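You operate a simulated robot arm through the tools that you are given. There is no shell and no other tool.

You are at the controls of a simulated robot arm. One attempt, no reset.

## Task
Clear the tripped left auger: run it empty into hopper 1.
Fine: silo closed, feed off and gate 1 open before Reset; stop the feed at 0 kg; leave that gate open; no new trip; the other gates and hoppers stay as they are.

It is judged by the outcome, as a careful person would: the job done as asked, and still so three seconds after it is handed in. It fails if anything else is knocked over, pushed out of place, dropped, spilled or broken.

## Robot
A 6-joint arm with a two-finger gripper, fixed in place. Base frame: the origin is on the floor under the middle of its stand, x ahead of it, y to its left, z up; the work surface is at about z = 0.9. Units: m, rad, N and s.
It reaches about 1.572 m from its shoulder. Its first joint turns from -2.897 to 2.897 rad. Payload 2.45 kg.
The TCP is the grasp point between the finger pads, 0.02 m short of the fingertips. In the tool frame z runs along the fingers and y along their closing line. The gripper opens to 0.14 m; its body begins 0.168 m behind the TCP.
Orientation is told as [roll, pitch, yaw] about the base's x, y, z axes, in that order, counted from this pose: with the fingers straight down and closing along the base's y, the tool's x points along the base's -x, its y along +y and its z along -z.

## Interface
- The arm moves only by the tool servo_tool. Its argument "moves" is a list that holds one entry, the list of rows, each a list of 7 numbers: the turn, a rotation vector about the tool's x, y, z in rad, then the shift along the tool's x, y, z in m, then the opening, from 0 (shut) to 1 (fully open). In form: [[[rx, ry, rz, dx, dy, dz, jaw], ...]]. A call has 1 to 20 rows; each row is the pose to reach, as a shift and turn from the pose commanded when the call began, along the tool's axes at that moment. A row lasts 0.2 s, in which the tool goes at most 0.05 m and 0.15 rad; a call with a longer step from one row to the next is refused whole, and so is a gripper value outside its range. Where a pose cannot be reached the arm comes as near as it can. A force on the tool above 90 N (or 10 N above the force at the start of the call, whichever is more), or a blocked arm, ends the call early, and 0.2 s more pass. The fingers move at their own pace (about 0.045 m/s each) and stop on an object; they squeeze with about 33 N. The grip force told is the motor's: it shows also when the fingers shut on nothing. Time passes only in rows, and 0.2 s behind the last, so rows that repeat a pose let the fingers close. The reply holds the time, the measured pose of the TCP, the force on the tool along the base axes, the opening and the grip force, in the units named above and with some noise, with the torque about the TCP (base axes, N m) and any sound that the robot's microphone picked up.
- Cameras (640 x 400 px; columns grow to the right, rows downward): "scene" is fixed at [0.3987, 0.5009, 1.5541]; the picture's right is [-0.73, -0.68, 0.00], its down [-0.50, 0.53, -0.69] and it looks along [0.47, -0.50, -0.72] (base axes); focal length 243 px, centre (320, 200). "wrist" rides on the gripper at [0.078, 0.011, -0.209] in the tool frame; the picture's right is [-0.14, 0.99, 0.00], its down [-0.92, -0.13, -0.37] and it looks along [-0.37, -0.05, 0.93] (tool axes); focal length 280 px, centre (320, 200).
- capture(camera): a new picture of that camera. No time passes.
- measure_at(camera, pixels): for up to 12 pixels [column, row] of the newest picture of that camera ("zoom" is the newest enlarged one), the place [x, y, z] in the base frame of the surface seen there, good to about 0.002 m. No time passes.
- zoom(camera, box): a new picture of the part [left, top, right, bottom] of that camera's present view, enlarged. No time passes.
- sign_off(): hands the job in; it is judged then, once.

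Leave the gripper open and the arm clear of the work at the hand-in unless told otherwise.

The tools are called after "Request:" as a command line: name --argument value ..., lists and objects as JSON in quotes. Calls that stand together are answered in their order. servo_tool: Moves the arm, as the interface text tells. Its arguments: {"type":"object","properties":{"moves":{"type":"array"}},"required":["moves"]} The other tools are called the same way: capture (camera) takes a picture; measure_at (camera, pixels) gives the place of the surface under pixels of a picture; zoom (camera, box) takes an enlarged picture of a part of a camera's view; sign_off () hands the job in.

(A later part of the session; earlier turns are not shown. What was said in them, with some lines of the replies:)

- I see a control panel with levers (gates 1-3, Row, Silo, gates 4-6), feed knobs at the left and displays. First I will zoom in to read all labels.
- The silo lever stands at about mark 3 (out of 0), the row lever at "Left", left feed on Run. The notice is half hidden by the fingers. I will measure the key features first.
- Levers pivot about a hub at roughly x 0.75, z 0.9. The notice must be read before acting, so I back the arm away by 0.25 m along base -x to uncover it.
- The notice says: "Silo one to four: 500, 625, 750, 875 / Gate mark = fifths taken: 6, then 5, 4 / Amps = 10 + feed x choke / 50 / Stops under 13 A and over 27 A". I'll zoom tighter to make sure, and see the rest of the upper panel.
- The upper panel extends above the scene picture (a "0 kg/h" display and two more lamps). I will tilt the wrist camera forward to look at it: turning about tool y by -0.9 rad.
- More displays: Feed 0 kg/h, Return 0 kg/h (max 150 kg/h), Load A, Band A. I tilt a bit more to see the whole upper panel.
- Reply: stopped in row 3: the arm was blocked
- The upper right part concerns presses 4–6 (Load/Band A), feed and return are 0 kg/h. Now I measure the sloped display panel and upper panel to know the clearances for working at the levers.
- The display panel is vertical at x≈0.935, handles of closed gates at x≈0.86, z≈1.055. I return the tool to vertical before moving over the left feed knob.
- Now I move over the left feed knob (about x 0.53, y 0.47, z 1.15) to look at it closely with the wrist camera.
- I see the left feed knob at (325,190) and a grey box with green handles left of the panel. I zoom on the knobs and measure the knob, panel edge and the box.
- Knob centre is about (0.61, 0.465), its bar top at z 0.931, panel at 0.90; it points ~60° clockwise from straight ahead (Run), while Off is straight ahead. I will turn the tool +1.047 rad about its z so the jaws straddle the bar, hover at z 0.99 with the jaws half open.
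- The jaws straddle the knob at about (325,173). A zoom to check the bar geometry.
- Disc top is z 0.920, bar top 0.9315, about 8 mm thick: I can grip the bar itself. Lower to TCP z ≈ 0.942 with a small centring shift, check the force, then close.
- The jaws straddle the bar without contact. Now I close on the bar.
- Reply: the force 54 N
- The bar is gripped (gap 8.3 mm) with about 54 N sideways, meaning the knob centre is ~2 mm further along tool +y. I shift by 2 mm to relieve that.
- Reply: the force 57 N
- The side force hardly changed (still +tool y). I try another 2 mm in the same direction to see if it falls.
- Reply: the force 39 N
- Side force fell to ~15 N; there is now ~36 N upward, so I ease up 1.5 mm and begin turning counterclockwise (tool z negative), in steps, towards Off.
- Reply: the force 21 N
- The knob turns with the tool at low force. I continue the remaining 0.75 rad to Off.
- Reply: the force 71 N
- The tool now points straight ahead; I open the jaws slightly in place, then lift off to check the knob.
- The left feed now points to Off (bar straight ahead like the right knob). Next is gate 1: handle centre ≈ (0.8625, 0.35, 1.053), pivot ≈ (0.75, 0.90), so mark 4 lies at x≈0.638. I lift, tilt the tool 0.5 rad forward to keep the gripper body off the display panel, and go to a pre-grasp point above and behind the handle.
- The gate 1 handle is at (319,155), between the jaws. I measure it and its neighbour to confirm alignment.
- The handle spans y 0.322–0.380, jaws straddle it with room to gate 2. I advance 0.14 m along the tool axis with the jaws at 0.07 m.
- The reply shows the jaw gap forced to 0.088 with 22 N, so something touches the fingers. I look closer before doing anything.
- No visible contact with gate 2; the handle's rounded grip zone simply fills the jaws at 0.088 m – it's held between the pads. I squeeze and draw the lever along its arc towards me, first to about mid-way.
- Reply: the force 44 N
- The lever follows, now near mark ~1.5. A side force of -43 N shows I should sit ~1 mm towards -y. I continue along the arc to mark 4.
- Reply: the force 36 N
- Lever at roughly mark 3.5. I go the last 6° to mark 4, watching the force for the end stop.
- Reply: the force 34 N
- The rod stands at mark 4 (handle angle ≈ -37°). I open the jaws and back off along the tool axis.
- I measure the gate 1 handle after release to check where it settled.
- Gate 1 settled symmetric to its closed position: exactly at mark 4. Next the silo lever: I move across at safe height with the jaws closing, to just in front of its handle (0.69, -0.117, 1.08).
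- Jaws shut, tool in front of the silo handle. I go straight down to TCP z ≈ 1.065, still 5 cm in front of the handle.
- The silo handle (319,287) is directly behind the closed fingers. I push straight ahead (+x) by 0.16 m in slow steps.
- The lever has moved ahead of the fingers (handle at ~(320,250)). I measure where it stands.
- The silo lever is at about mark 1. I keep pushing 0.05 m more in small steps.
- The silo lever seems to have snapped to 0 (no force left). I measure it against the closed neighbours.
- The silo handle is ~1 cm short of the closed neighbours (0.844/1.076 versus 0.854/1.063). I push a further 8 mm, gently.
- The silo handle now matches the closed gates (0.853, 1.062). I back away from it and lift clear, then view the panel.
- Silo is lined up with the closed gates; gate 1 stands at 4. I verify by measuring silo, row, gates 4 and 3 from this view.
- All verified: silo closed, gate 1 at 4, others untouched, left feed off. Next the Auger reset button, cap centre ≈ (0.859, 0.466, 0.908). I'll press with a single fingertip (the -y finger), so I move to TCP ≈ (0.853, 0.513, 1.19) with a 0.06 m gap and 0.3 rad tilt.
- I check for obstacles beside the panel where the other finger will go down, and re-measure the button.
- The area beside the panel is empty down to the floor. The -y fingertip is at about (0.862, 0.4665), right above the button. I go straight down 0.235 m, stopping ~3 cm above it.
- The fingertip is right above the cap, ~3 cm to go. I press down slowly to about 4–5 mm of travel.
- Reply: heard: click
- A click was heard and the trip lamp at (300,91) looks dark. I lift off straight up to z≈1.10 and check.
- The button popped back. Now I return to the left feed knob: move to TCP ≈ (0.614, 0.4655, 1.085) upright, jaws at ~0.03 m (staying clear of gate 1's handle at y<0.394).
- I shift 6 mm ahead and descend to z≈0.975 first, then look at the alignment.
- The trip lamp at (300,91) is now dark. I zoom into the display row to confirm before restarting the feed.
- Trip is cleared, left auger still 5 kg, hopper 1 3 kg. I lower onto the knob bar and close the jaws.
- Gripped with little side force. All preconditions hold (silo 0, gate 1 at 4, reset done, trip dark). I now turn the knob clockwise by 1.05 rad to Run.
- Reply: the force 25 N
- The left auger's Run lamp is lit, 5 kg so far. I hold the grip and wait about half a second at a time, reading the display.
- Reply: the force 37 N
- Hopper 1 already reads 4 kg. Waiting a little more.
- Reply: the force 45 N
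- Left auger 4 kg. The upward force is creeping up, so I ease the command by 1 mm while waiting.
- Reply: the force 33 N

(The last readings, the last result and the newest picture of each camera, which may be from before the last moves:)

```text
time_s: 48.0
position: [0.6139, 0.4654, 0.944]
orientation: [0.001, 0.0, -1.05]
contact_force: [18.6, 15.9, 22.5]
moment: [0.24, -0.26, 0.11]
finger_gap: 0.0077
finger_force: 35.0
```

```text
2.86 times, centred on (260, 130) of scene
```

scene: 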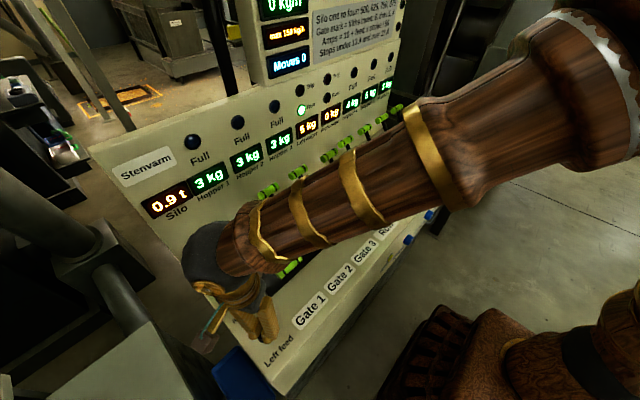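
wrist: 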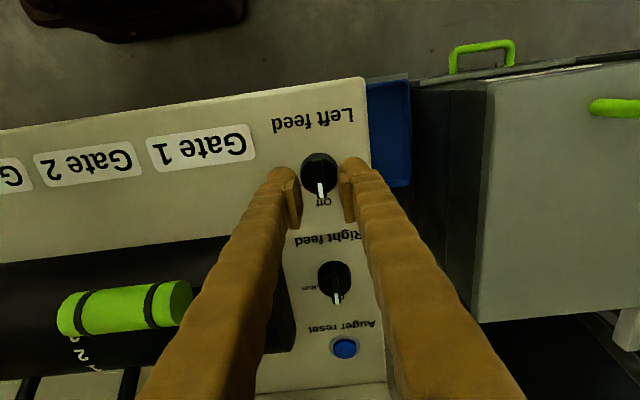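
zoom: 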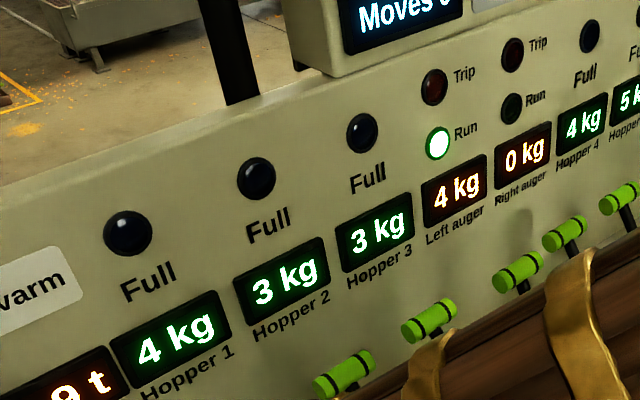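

Still 4 kg and 4 kg. I keep waiting in short steps.

Request:
servo_tool --moves '[[[0, 0, 0, 0, 0.0003, -0.0003, 0], [0, 0, 0, 0, 0.0003, -0.0003, 0]]]'

Request:
zoom --camera "scene" --box '[180, 60, 340, 200]'

```text
time_s: 48.6
position: [0.6146, 0.4665, 0.9435]
orientation: [-0.003, -0.002, -1.051]
contact_force: [14.0, 8.9, 4.0]
moment: [0.1, -0.22, 0.06]
finger_gap: 0.0079
finger_force: 36.0
```

```text
2.86 times, centred on (260, 130) of scene
```

zoom: 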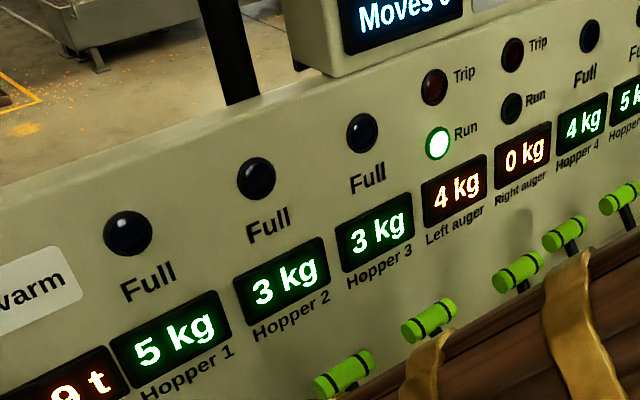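

Rate is roughly 1 kg per 1.8 s. I keep waiting.

Request:
servo_tool --moves '[[[0, 0, 0, 0, 0.0002, 0, 0], [0, 0, 0, 0, 0.0002, 0, 0]]]'

Request:
zoom --camera "scene" --box '[180, 60, 340, 200]'

```text
time_s: 49.2
position: [0.615, 0.4661, 0.9442]
orientation: [-0.001, -0.002, -1.052]
contact_force: [6.3, -0.1, 0.2]
moment: [-0.05, -0.12, 0.03]
finger_gap: 0.0079
finger_force: 35.9
```

```text
2.86 times, centred on (260, 130) of scene
```

zoom: 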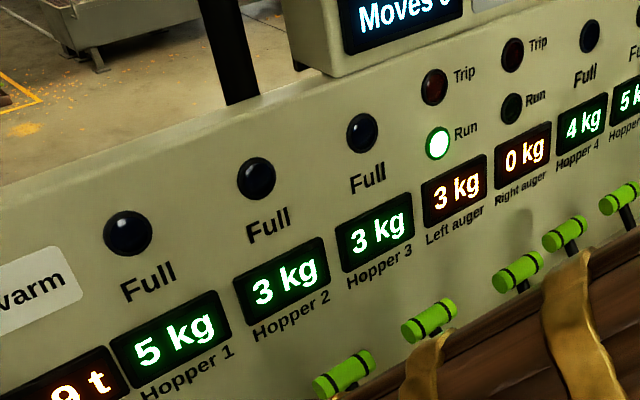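

3 kg at 49.2 s as predicted. Forces are near zero. I wait another second.

Request:
servo_tool --moves '[[[0, 0, 0, 0, 0, 0, 0], [0, 0, 0, 0, 0, 0, 0], [0, 0, 0, 0, 0, 0, 0], [0, 0, 0, 0, 0, 0, 0]]]'

Request:
zoom --camera "scene" --box '[180, 60, 340, 200]'

```text
time_s: 50.2
position: [0.6156, 0.4658, 0.9454]
orientation: [-0.003, 0.0, -1.051]
contact_force: [-5.8, -10.3, 5.0]
moment: [-0.12, 0.06, 0.07]
finger_gap: 0.0075
finger_force: 35.8
```

```text
2.86 times, centred on (260, 130) of scene
```

zoom: 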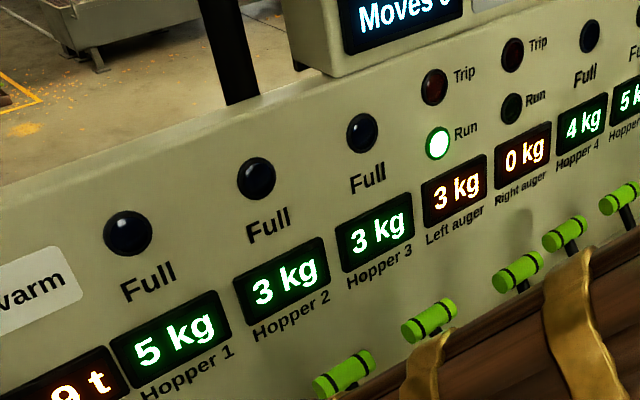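

Still 3 kg / 5 kg at 50.2 s. Waiting about 0.6 s more.

Request:
servo_tool --moves '[[[0, 0, 0, 0, 0, 0, 0], [0, 0, 0, 0, 0, 0, 0]]]'

Request:
zoom --camera "scene" --box '[180, 60, 340, 200]'

```text
time_s: 50.8
position: [0.6146, 0.4665, 0.9445]
orientation: [-0.003, 0.001, -1.051]
contact_force: [-11.3, -13.1, 7.4]
moment: [-0.19, 0.17, 0.05]
finger_gap: 0.0074
finger_force: 35.3
```

```text
2.86 times, centred on (260, 130) of scene
```

zoom: 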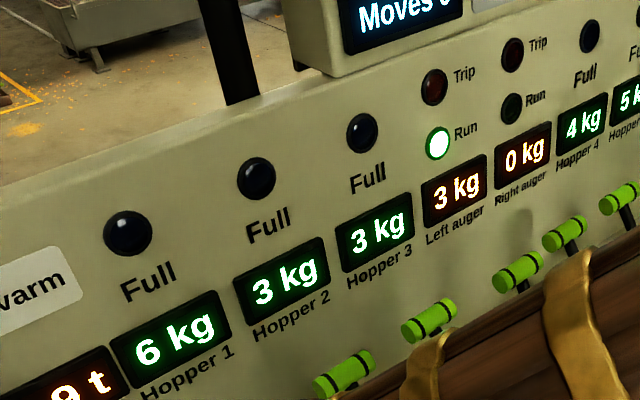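

Hopper 1 at 6 kg; about 2 s per kg. I continue waiting.

Request:
servo_tool --moves '[[[0, 0, 0, 0, 0, 0, 0], [0, 0, 0, 0, 0, 0, 0]]]'

Request:
zoom --camera "scene" --box '[180, 60, 340, 200]'

```text
time_s: 51.4
position: [0.6139, 0.4663, 0.9449]
orientation: [-0.001, -0.001, -1.051]
contact_force: [-14.2, -15.3, 7.3]
moment: [-0.19, 0.26, 0.06]
finger_gap: 0.0077
finger_force: 35.7
```

```text
2.86 times, centred on (260, 130) of scene
```

zoom: 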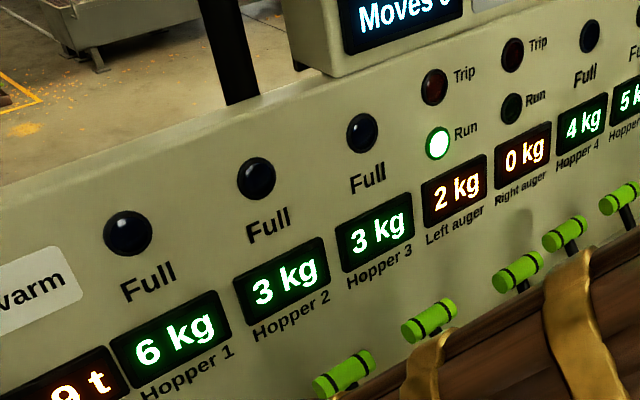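

2 kg at 51.4 s. I wait 1.2 s.

Request:
servo_tool --moves '[[[0, 0, 0, 0, -0.0004, 0, 0], [0, 0, 0, 0, -0.0004, 0, 0], [0, 0, 0, 0, -0.0004, 0, 0], [0, 0, 0, 0, -0.0004, 0, 0], [0, 0, 0, 0, -0.0004, 0, 0]]]'

Request:
zoom --camera "scene" --box '[180, 60, 340, 200]'

```text
time_s: 52.6
position: [0.6146, 0.4659, 0.9447]
orientation: [0.001, 0.001, -1.051]
contact_force: [-6.1, -15.0, 10.8]
moment: [-0.22, 0.08, 0.08]
finger_gap: 0.0072
finger_force: 35.4
```

```text
2.86 times, centred on (260, 130) of scene
```

zoom: 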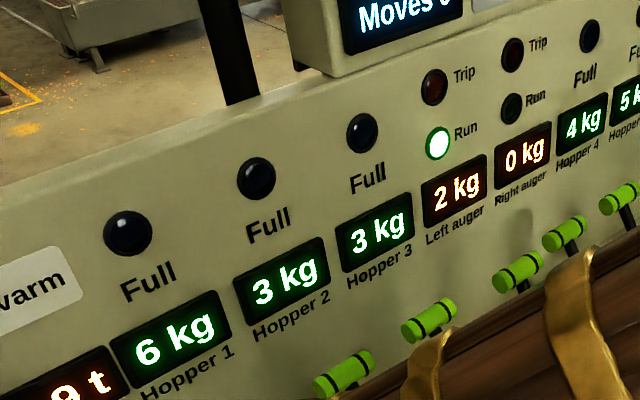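

Still 2 kg / 6 kg. Another 0.6 s.

Request:
servo_tool --moves '[[[0, 0, 0, 0, 0, 0, 0], [0, 0, 0, 0, 0, 0, 0]]]'

Request:
zoom --camera "scene" --box '[180, 60, 340, 200]'

```text
time_s: 53.2
position: [0.6153, 0.4668, 0.9453]
orientation: [0.001, 0.0, -1.05]
contact_force: [-4.2, -13.1, 15.2]
moment: [-0.22, 0.07, 0.08]
finger_gap: 0.0069
finger_force: 35.4
```

```text
2.86 times, centred on (260, 130) of scene
```

zoom: 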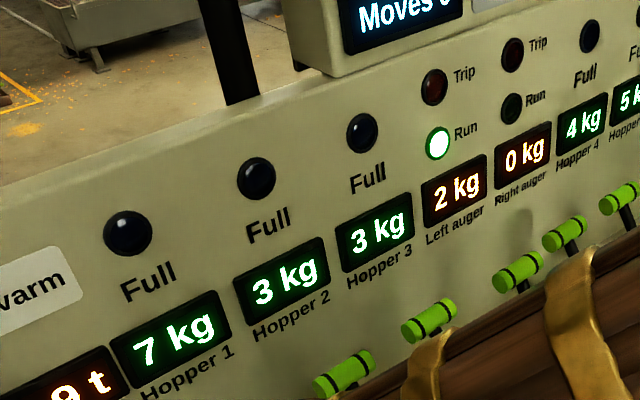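

Hopper 1 7 kg, auger 2 kg. Another 0.6 s.

Request:
servo_tool --moves '[[[0, 0, 0, 0, 0, 0, 0], [0, 0, 0, 0, 0, 0, 0]]]'

Request:
zoom --camera "scene" --box '[180, 60, 340, 200]'

```text
time_s: 53.8
position: [0.6146, 0.4666, 0.9455]
orientation: [-0.001, 0.0, -1.051]
contact_force: [-2.6, -12.5, 16.8]
moment: [-0.2, 0.07, 0.13]
finger_gap: 0.0072
finger_force: 35.3
```

```text
2.86 times, centred on (260, 130) of scene
```

zoom: 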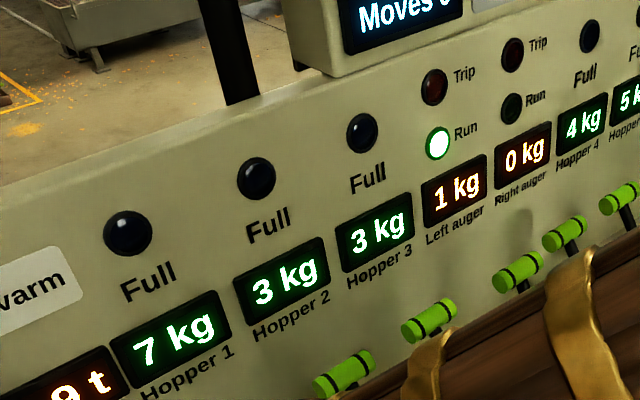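

1 kg at 53.8 s. I wait 1 s, then smaller steps.

Request:
servo_tool --moves '[[[0, 0, 0, 0, 0, 0, 0], [0, 0, 0, 0, 0, 0, 0], [0, 0, 0, 0, 0, 0, 0], [0, 0, 0, 0, 0, 0, 0]]]'

Request:
zoom --camera "scene" --box '[180, 60, 340, 200]'

```text
time_s: 54.8
position: [0.6137, 0.4666, 0.9448]
orientation: [0.0, 0.0, -1.051]
contact_force: [-2.3, -10.3, 22.8]
moment: [-0.15, 0.03, 0.07]
finger_gap: 0.0068
finger_force: 35.3
```

```text
2.86 times, centred on (260, 130) of scene
```

zoom: 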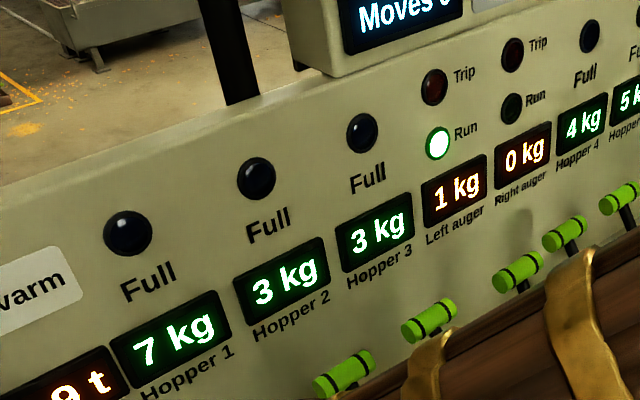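

Still 1 kg. Next 0.4 s steps.

Request:
servo_tool --moves '[[[0, 0, 0, 0, 0, 0, 0]]]'

Request:
zoom --camera "scene" --box '[180, 60, 340, 200]'

```text
time_s: 55.2
position: [0.6136, 0.4659, 0.9444]
orientation: [-0.001, 0.0, -1.05]
contact_force: [-2.2, -8.2, 24.8]
moment: [-0.07, 0.06, 0.04]
finger_gap: 0.0067
finger_force: 34.7
```

```text
2.86 times, centred on (260, 130) of scene
```

zoom: 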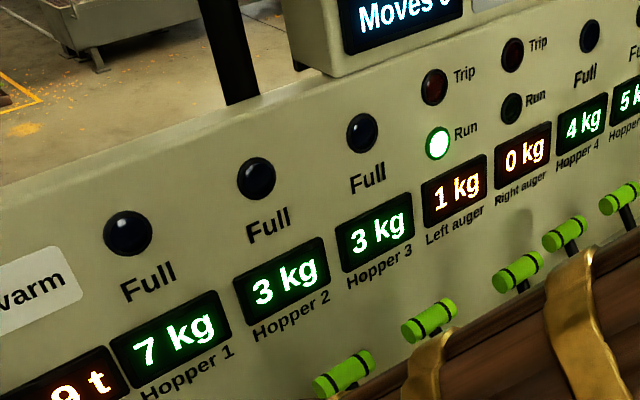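

Still 1 kg / 7 kg at 55.2 s. Another 0.4 s.

Request:
servo_tool --moves '[[[0, 0, 0, 0, 0, 0, 0]]]'

Request:
zoom --camera "scene" --box '[180, 60, 340, 200]'

```text
time_s: 55.6
position: [0.615, 0.4665, 0.9447]
orientation: [-0.001, 0.0, -1.051]
contact_force: [-1.5, -7.0, 27.4]
moment: [-0.19, 0.02, 0.08]
finger_gap: 0.0069
finger_force: 35.0
```

```text
2.86 times, centred on (260, 130) of scene
```

zoom: 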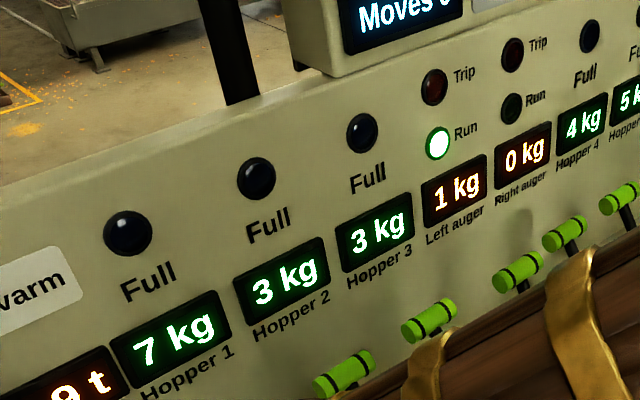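

Slower now: still 1 kg / 7 kg at 55.6 s. I go on with 0.4 s steps.

Request:
servo_tool --moves '[[[0, 0, 0, 0, 0, 0, 0]]]'

Request:
zoom --camera "scene" --box '[180, 60, 340, 200]'

```text
time_s: 56.0
position: [0.6145, 0.4659, 0.9451]
orientation: [0.0, 0.0, -1.05]
contact_force: [-1.4, -5.1, 28.6]
moment: [-0.13, 0.02, 0.08]
finger_gap: 0.0069
finger_force: 34.9
```

```text
2.86 times, centred on (260, 130) of scene
```

zoom: 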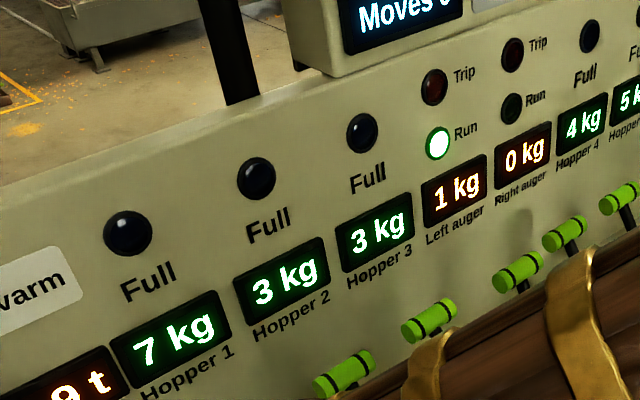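

The flow slows as it empties. I keep going.

Request:
servo_tool --moves '[[[0, 0, 0, 0, 0, 0, 0]]]'

Request:
zoom --camera "scene" --box '[180, 60, 340, 200]'

```text
time_s: 56.4
position: [0.6141, 0.4664, 0.946]
orientation: [0.0, 0.0, -1.052]
contact_force: [-1.9, -4.4, 29.8]
moment: [-0.08, 0.02, 0.08]
finger_gap: 0.0069
finger_force: 35.0
```

```text
2.86 times, centred on (260, 130) of scene
```

zoom: 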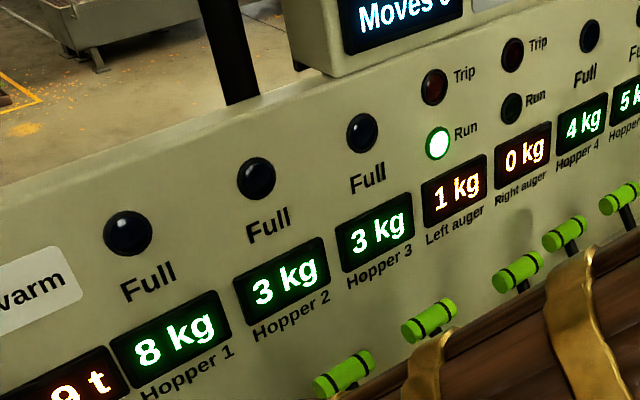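

Hopper 1 is 8 kg, auger 1 kg. Another 0.4 s.

Request:
servo_tool --moves '[[[0, 0, 0, 0, 0, 0, 0]]]'

Request:
zoom --camera "scene" --box '[180, 60, 340, 200]'

```text
time_s: 56.8
position: [0.6149, 0.4662, 0.9447]
orientation: [0.001, -0.001, -1.051]
contact_force: [-2.2, -2.9, 31.0]
moment: [-0.07, 0.03, 0.06]
finger_gap: 0.0067
finger_force: 35.1
```

```text
2.86 times, centred on (260, 130) of scene
```

zoom: 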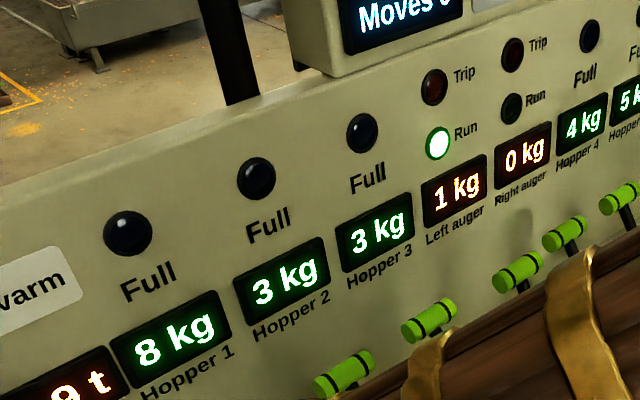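

Still 1 kg. Again 0.4 s.

Request:
servo_tool --moves '[[[0, 0, 0, 0, 0, 0, 0]]]'

Request:
zoom --camera "scene" --box '[180, 60, 340, 200]'

```text
time_s: 57.2
position: [0.6136, 0.4662, 0.9451]
orientation: [0.0, 0.001, -1.052]
contact_force: [-2.7, -2.3, 33.1]
moment: [-0.06, 0.03, 0.06]
finger_gap: 0.0068
finger_force: 35.2
```

```text
2.86 times, centred on (260, 130) of scene
```

zoom: 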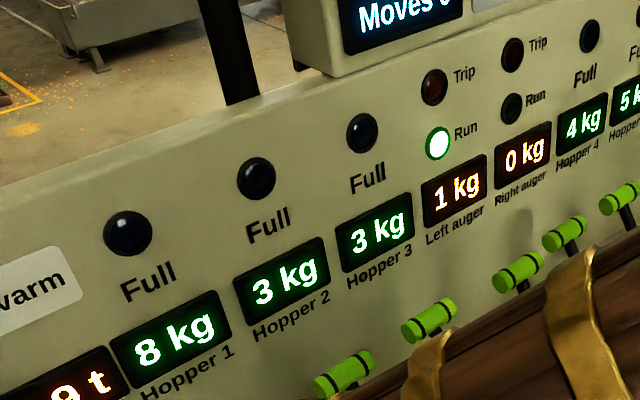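

Still 1 kg at 57.2 s. Continuing.

Request:
servo_tool --moves '[[[0, 0, 0, 0, 0, 0, 0]]]'

Request:
zoom --camera "scene" --box '[180, 60, 340, 200]'

```text
time_s: 57.6
position: [0.6145, 0.4662, 0.9465]
orientation: [0.002, 0.0, -1.051]
contact_force: [-2.5, -1.4, 33.9]
moment: [-0.07, 0.04, 0.08]
finger_gap: 0.0066
finger_force: 33.9
```

```text
2.86 times, centred on (260, 130) of scene
```

zoom: 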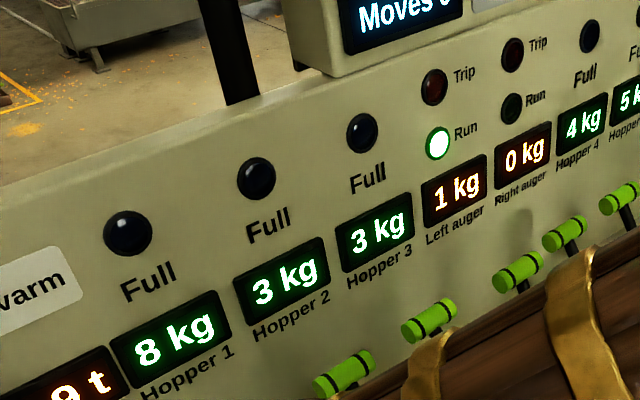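

Request:
servo_tool --moves '[[[0, 0, 0, 0, 0, 0, 0]]]'

Request:
zoom --camera "scene" --box '[180, 60, 340, 200]'

```text
time_s: 58.0
position: [0.6145, 0.4668, 0.945]
orientation: [0.0, 0.0, -1.05]
contact_force: [-1.7, -0.7, 35.0]
moment: [0.0, 0.05, 0.05]
finger_gap: 0.0069
finger_force: 35.4
```

```text
2.86 times, centred on (260, 130) of scene
```

zoom: 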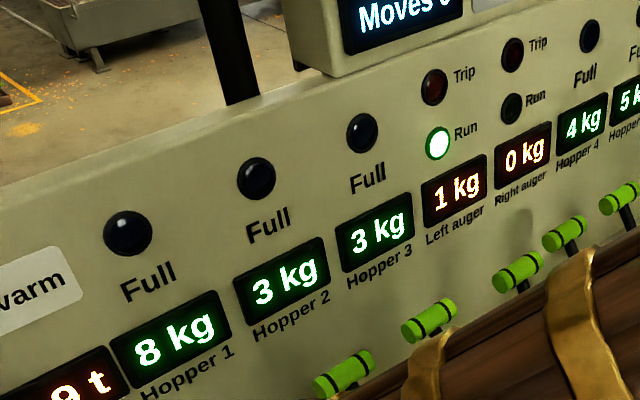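

Still 1 kg; I continue with 0.4 s steps.

Request:
servo_tool --moves '[[[0, 0, 0, 0, 0, 0, 0]]]'

Request:
zoom --camera "scene" --box '[180, 60, 340, 200]'

```text
time_s: 58.4
position: [0.615, 0.4661, 0.9459]
orientation: [-0.001, 0.0, -1.049]
contact_force: [-0.9, 0.4, 36.2]
moment: [0.01, 0.03, 0.07]
finger_gap: 0.0067
finger_force: 35.1
```

```text
2.86 times, centred on (260, 130) of scene
```

zoom: 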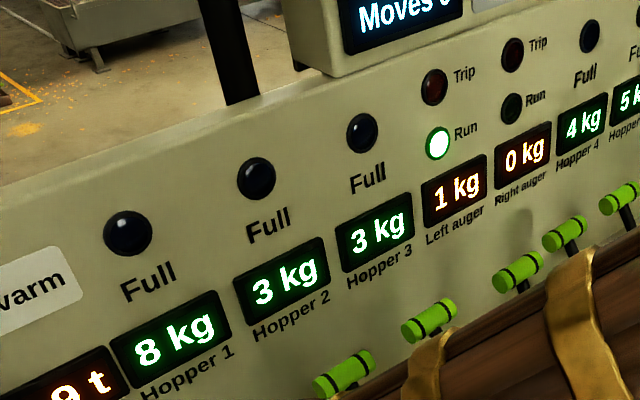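

Request:
servo_tool --moves '[[[0, 0, 0, 0, 0, 0, 0]]]'

Request:
zoom --camera "scene" --box '[180, 60, 340, 200]'

```text
time_s: 58.8
position: [0.6124, 0.4669, 0.9454]
orientation: [0.0, 0.0, -1.051]
contact_force: [-1.5, 1.1, 37.5]
moment: [0.04, 0.01, 0.07]
finger_gap: 0.0071
finger_force: 35.1
```

```text
2.86 times, centred on (260, 130) of scene
```

zoom: 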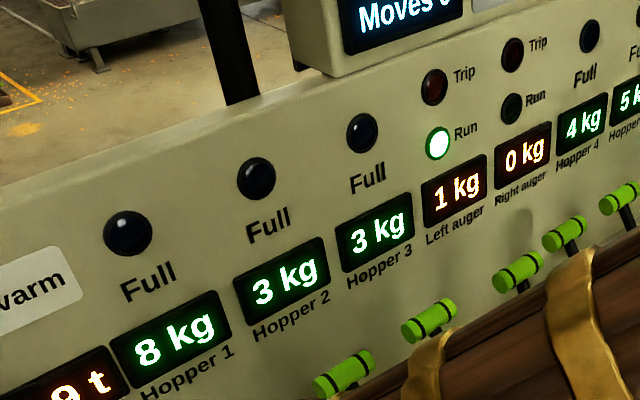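

Still 1 kg at 58.8 s; the lamps are unchanged. I continue.

Request:
servo_tool --moves '[[[0, 0, 0, 0, 0, -0.0003, 0]]]'

Request:
zoom --camera "scene" --box '[180, 0, 420, 200]'

```text
time_s: 59.2
position: [0.614, 0.466, 0.9446]
orientation: [0.0, -0.001, -1.051]
contact_force: [2.8, 2.0, 31.1]
moment: [0.06, -0.01, 0.07]
finger_gap: 0.0069
finger_force: 35.0
```

```text
2.00 times, centred on (300, 100) of scene
```

zoom: 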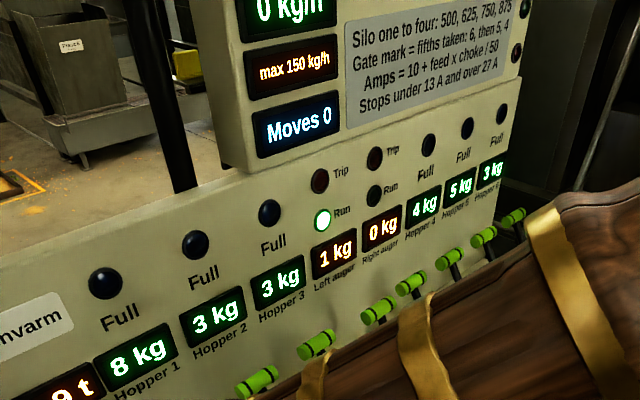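

Still 1 kg at 59.2 s. The display probably rounds up, so 0 will mean truly empty. I continue in short steps.

Request:
servo_tool --moves '[[[0, 0, 0, 0, 0, 0, 0]]]'

Request:
zoom --camera "scene" --box '[180, 60, 340, 200]'

```text
time_s: 59.6
position: [0.6146, 0.466, 0.9447]
orientation: [-0.002, -0.002, -1.049]
contact_force: [4.7, 3.9, 27.1]
moment: [0.07, -0.08, 0.06]
finger_gap: 0.0069
finger_force: 34.9
```

```text
2.86 times, centred on (260, 130) of scene
```

zoom: 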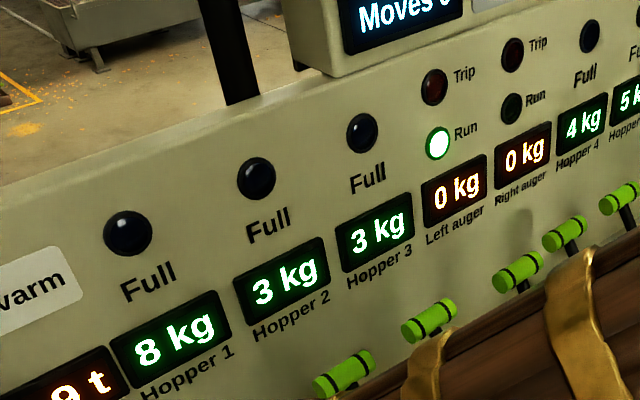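

Left auger reads 0 kg at 59.6 s. I turn the knob back to Off right away at full turning rate.

Request:
servo_tool --moves '[[[0, 0, -0.149, 0, 0, 0, 0], [0, 0, -0.298, 0, 0, 0, 0], [0, 0, -0.447, 0, 0, 0, 0], [0, 0, -0.596, 0, 0, 0, 0], [0, 0, -0.745, 0, 0, 0, 0], [0, 0, -0.894, 0, 0, 0, 0], [0, 0, -1.03, 0, 0, 0, 0], [0, 0, -1.06, 0, 0, 0, 0]]]'

Request:
zoom --camera "scene" --box '[180, 60, 340, 200]'

Request:
capture --camera "wrist"

```text
time_s: 61.4
position: [0.6135, 0.4659, 0.9453]
orientation: [-0.001, 0.0, 0.011]
contact_force: [-6.8, -2.4, 24.8]
moment: [-0.04, 0.05, -0.57]
finger_gap: 0.0065
finger_force: 35.2
```

```text
2.86 times, centred on (260, 130) of scene
```

zoom: 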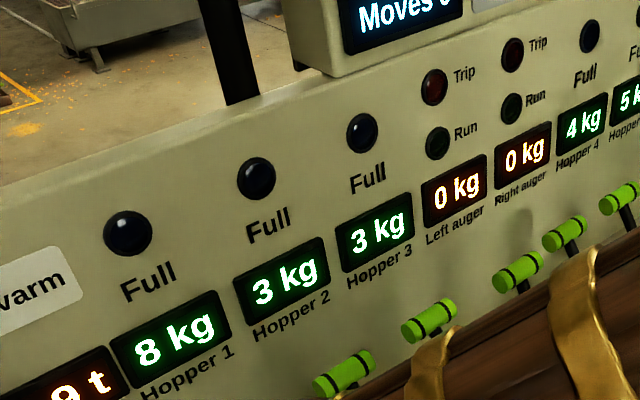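

```text
taken
```

wrist: 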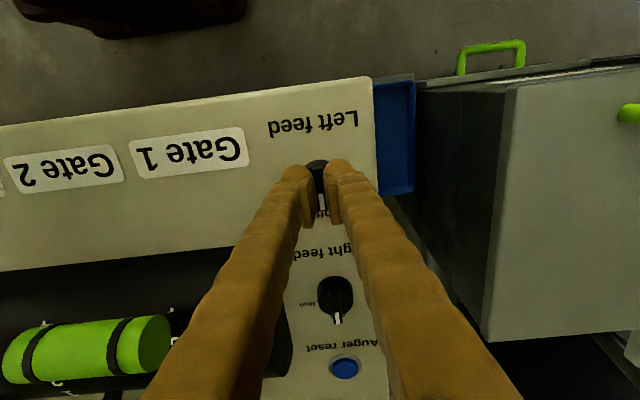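

Run lamp off, trip dark, auger 0 kg, hopper 1 8 kg. The knob is at the Off stop (small torque); I ease back a hair, open the jaws a little and lift straight up.

Request:
servo_tool --moves '[[[0, 0, 0.011, 0, 0, 0, 0], [0, 0, 0.011, 0, 0, 0, 0.12], [0, 0, 0.011, 0, 0, 0, 0.25], [0, 0, 0.011, 0, 0, 0, 0.28], [0, 0, 0.011, 0, 0, -0.03, 0.28], [0, 0, 0.011, 0, 0, -0.07, 0.28], [0, 0, 0.011, 0, 0, -0.11, 0.28], [0, 0, 0.011, 0, 0, -0.15, 0.28]]]'

Request:
capture --camera "wrist"

Request:
zoom --camera "wrist" --box '[270, 110, 370, 290]'

```text
time_s: 63.2
position: [0.6137, 0.4648, 1.0947]
orientation: [-0.002, 0.0, -0.004]
contact_force: [0.1, 0.8, -0.2]
moment: [-0.01, 0.01, 0.0]
finger_gap: 0.0393
finger_force: 0.2
```

```text
taken
```

wrist: 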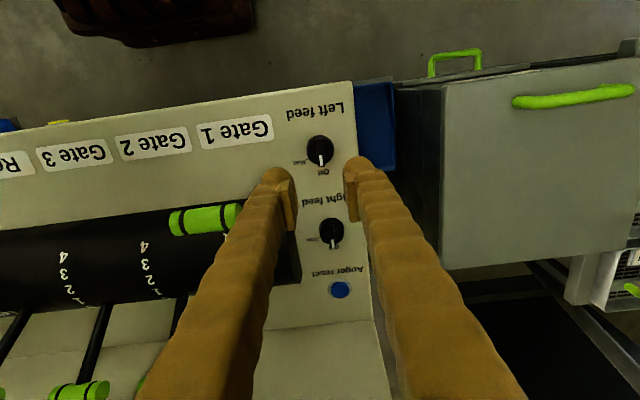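

```text
2.22 times, centred on (320, 200) of wrist
```

zoom: 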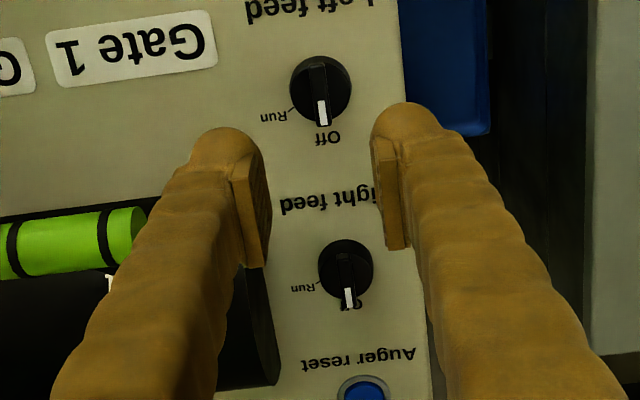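

Left feed is at Off. I raise the arm and back it clear to about (0.45, 0.05, 1.30), opening the gripper on the way.

Request:
servo_tool --moves '[[[0, 0, 0, 0, 0, -0.045, 0.28], [0, 0, 0, 0, 0, -0.09, 0.28], [0, 0, 0, 0, 0, -0.135, 0.5], [0, 0, 0, 0, 0, -0.18, 0.8], [0, 0, 0, 0.016, -0.042, -0.185, 1], [0, 0, 0, 0.032, -0.084, -0.19, 1], [0, 0, 0, 0.048, -0.126, -0.195, 1], [0, 0, 0, 0.064, -0.168, -0.2, 1], [0, 0, 0, 0.08, -0.21, -0.205, 1], [0, 0, 0, 0.096, -0.252, -0.21, 1], [0, 0, 0, 0.112, -0.294, -0.215, 1], [0, 0, 0, 0.128, -0.336, -0.22, 1], [0, 0, 0, 0.144, -0.378, -0.225, 1], [0, 0, 0, 0.16, -0.415, -0.23, 1]]]'

Request:
capture --camera "scene"

Request:
zoom --camera "scene" --box '[130, 60, 420, 260]'

Request:
zoom --camera "scene" --box '[180, 230, 340, 360]'

Request:
capture --camera "wrist"

```text
time_s: 66.2
position: [0.4539, 0.0495, 1.325]
orientation: [0.0, 0.001, 0.0]
contact_force: [1.0, 0.3, -0.1]
moment: [-0.02, -0.01, 0.0]
finger_gap: 0.1401
finger_force: 0.1
```

```text
taken
```

scene: 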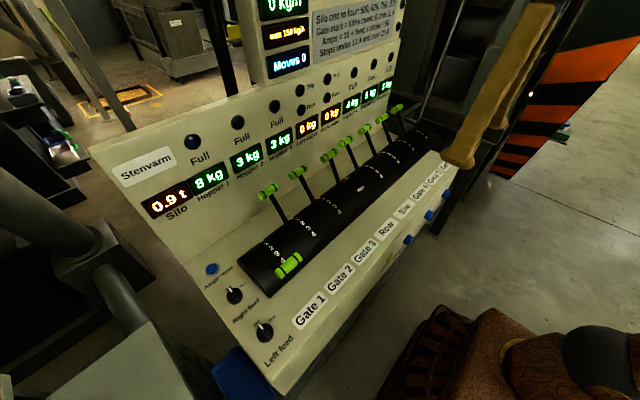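

```text
2.00 times, centred on (275, 160) of scene
```

zoom: 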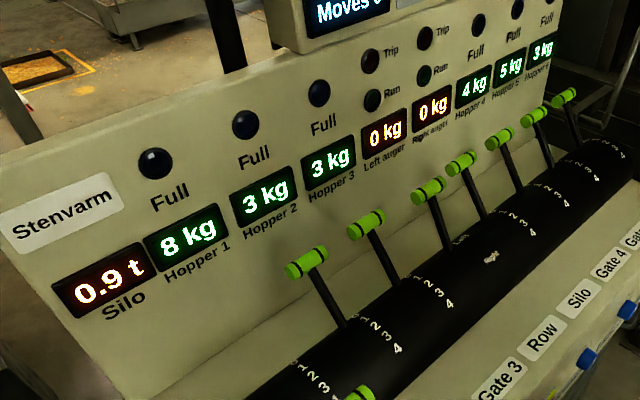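

```text
3.08 times, centred on (260, 295) of scene
```

zoom: 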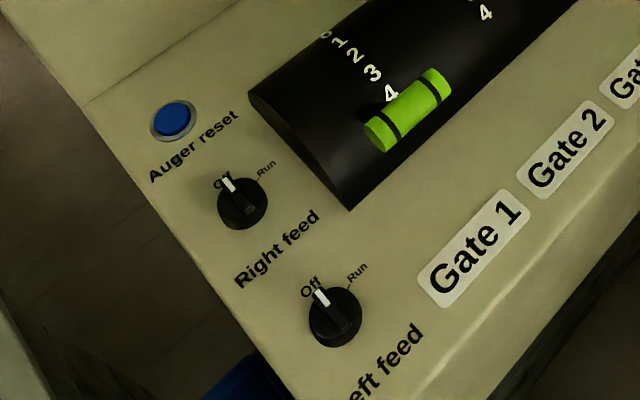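

```text
taken
```

wrist: 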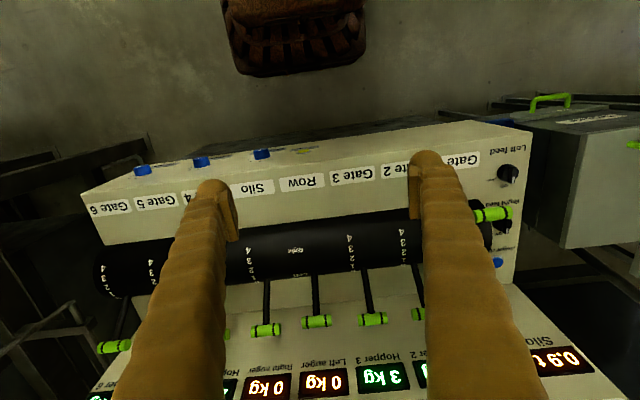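

Auger 0 kg, hopper 1 8 kg, others unchanged, both lamps dark, both feeds Off, gate 1 at 4. One last measurement of all lever handles before handing in.

Request:
measure_at --camera "scene" --pixels '[[268, 190], [298, 172], [329, 155], [346, 142], [364, 129], [381, 118], [396, 108], [289, 265]]'

```text
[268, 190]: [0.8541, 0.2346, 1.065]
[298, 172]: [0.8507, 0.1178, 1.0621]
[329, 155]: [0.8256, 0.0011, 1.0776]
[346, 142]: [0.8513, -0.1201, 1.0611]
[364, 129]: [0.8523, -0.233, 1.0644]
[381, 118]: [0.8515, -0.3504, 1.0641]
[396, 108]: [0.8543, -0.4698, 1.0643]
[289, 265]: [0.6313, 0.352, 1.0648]
```

Gates 2–6 and the row lever haven't moved, the silo is closed, and gate 1 is open at mark 4. The arm is clear with the gripper open. I hand the job in.

Request:
sign_off

```text
The job is handed in.
```

The left auger is cleared: it ran empty into hopper 1 and now reads 0 kg, with no new trip. The job is handed in.

- **Before Reset:** I turned the left feed to Off, opened gate 1 to mark 4 and closed the silo (lever from mark 3 to 0). Then I pressed Auger reset and the Trip lamp went dark.
- **Emptying:** I ran the left feed until the auger display showed 0 kg, then turned it straight back to Off. Hopper 1 went from 3 kg to 8 kg.
- **Left as asked:** gate 1 is still open at mark 4. Gates 2–6 and the row lever measured unmoved, and hoppers 2–6 show the same weights as before. The silo stays closed and both feeds are Off.

The arm is clear of the panel with the gripper open.
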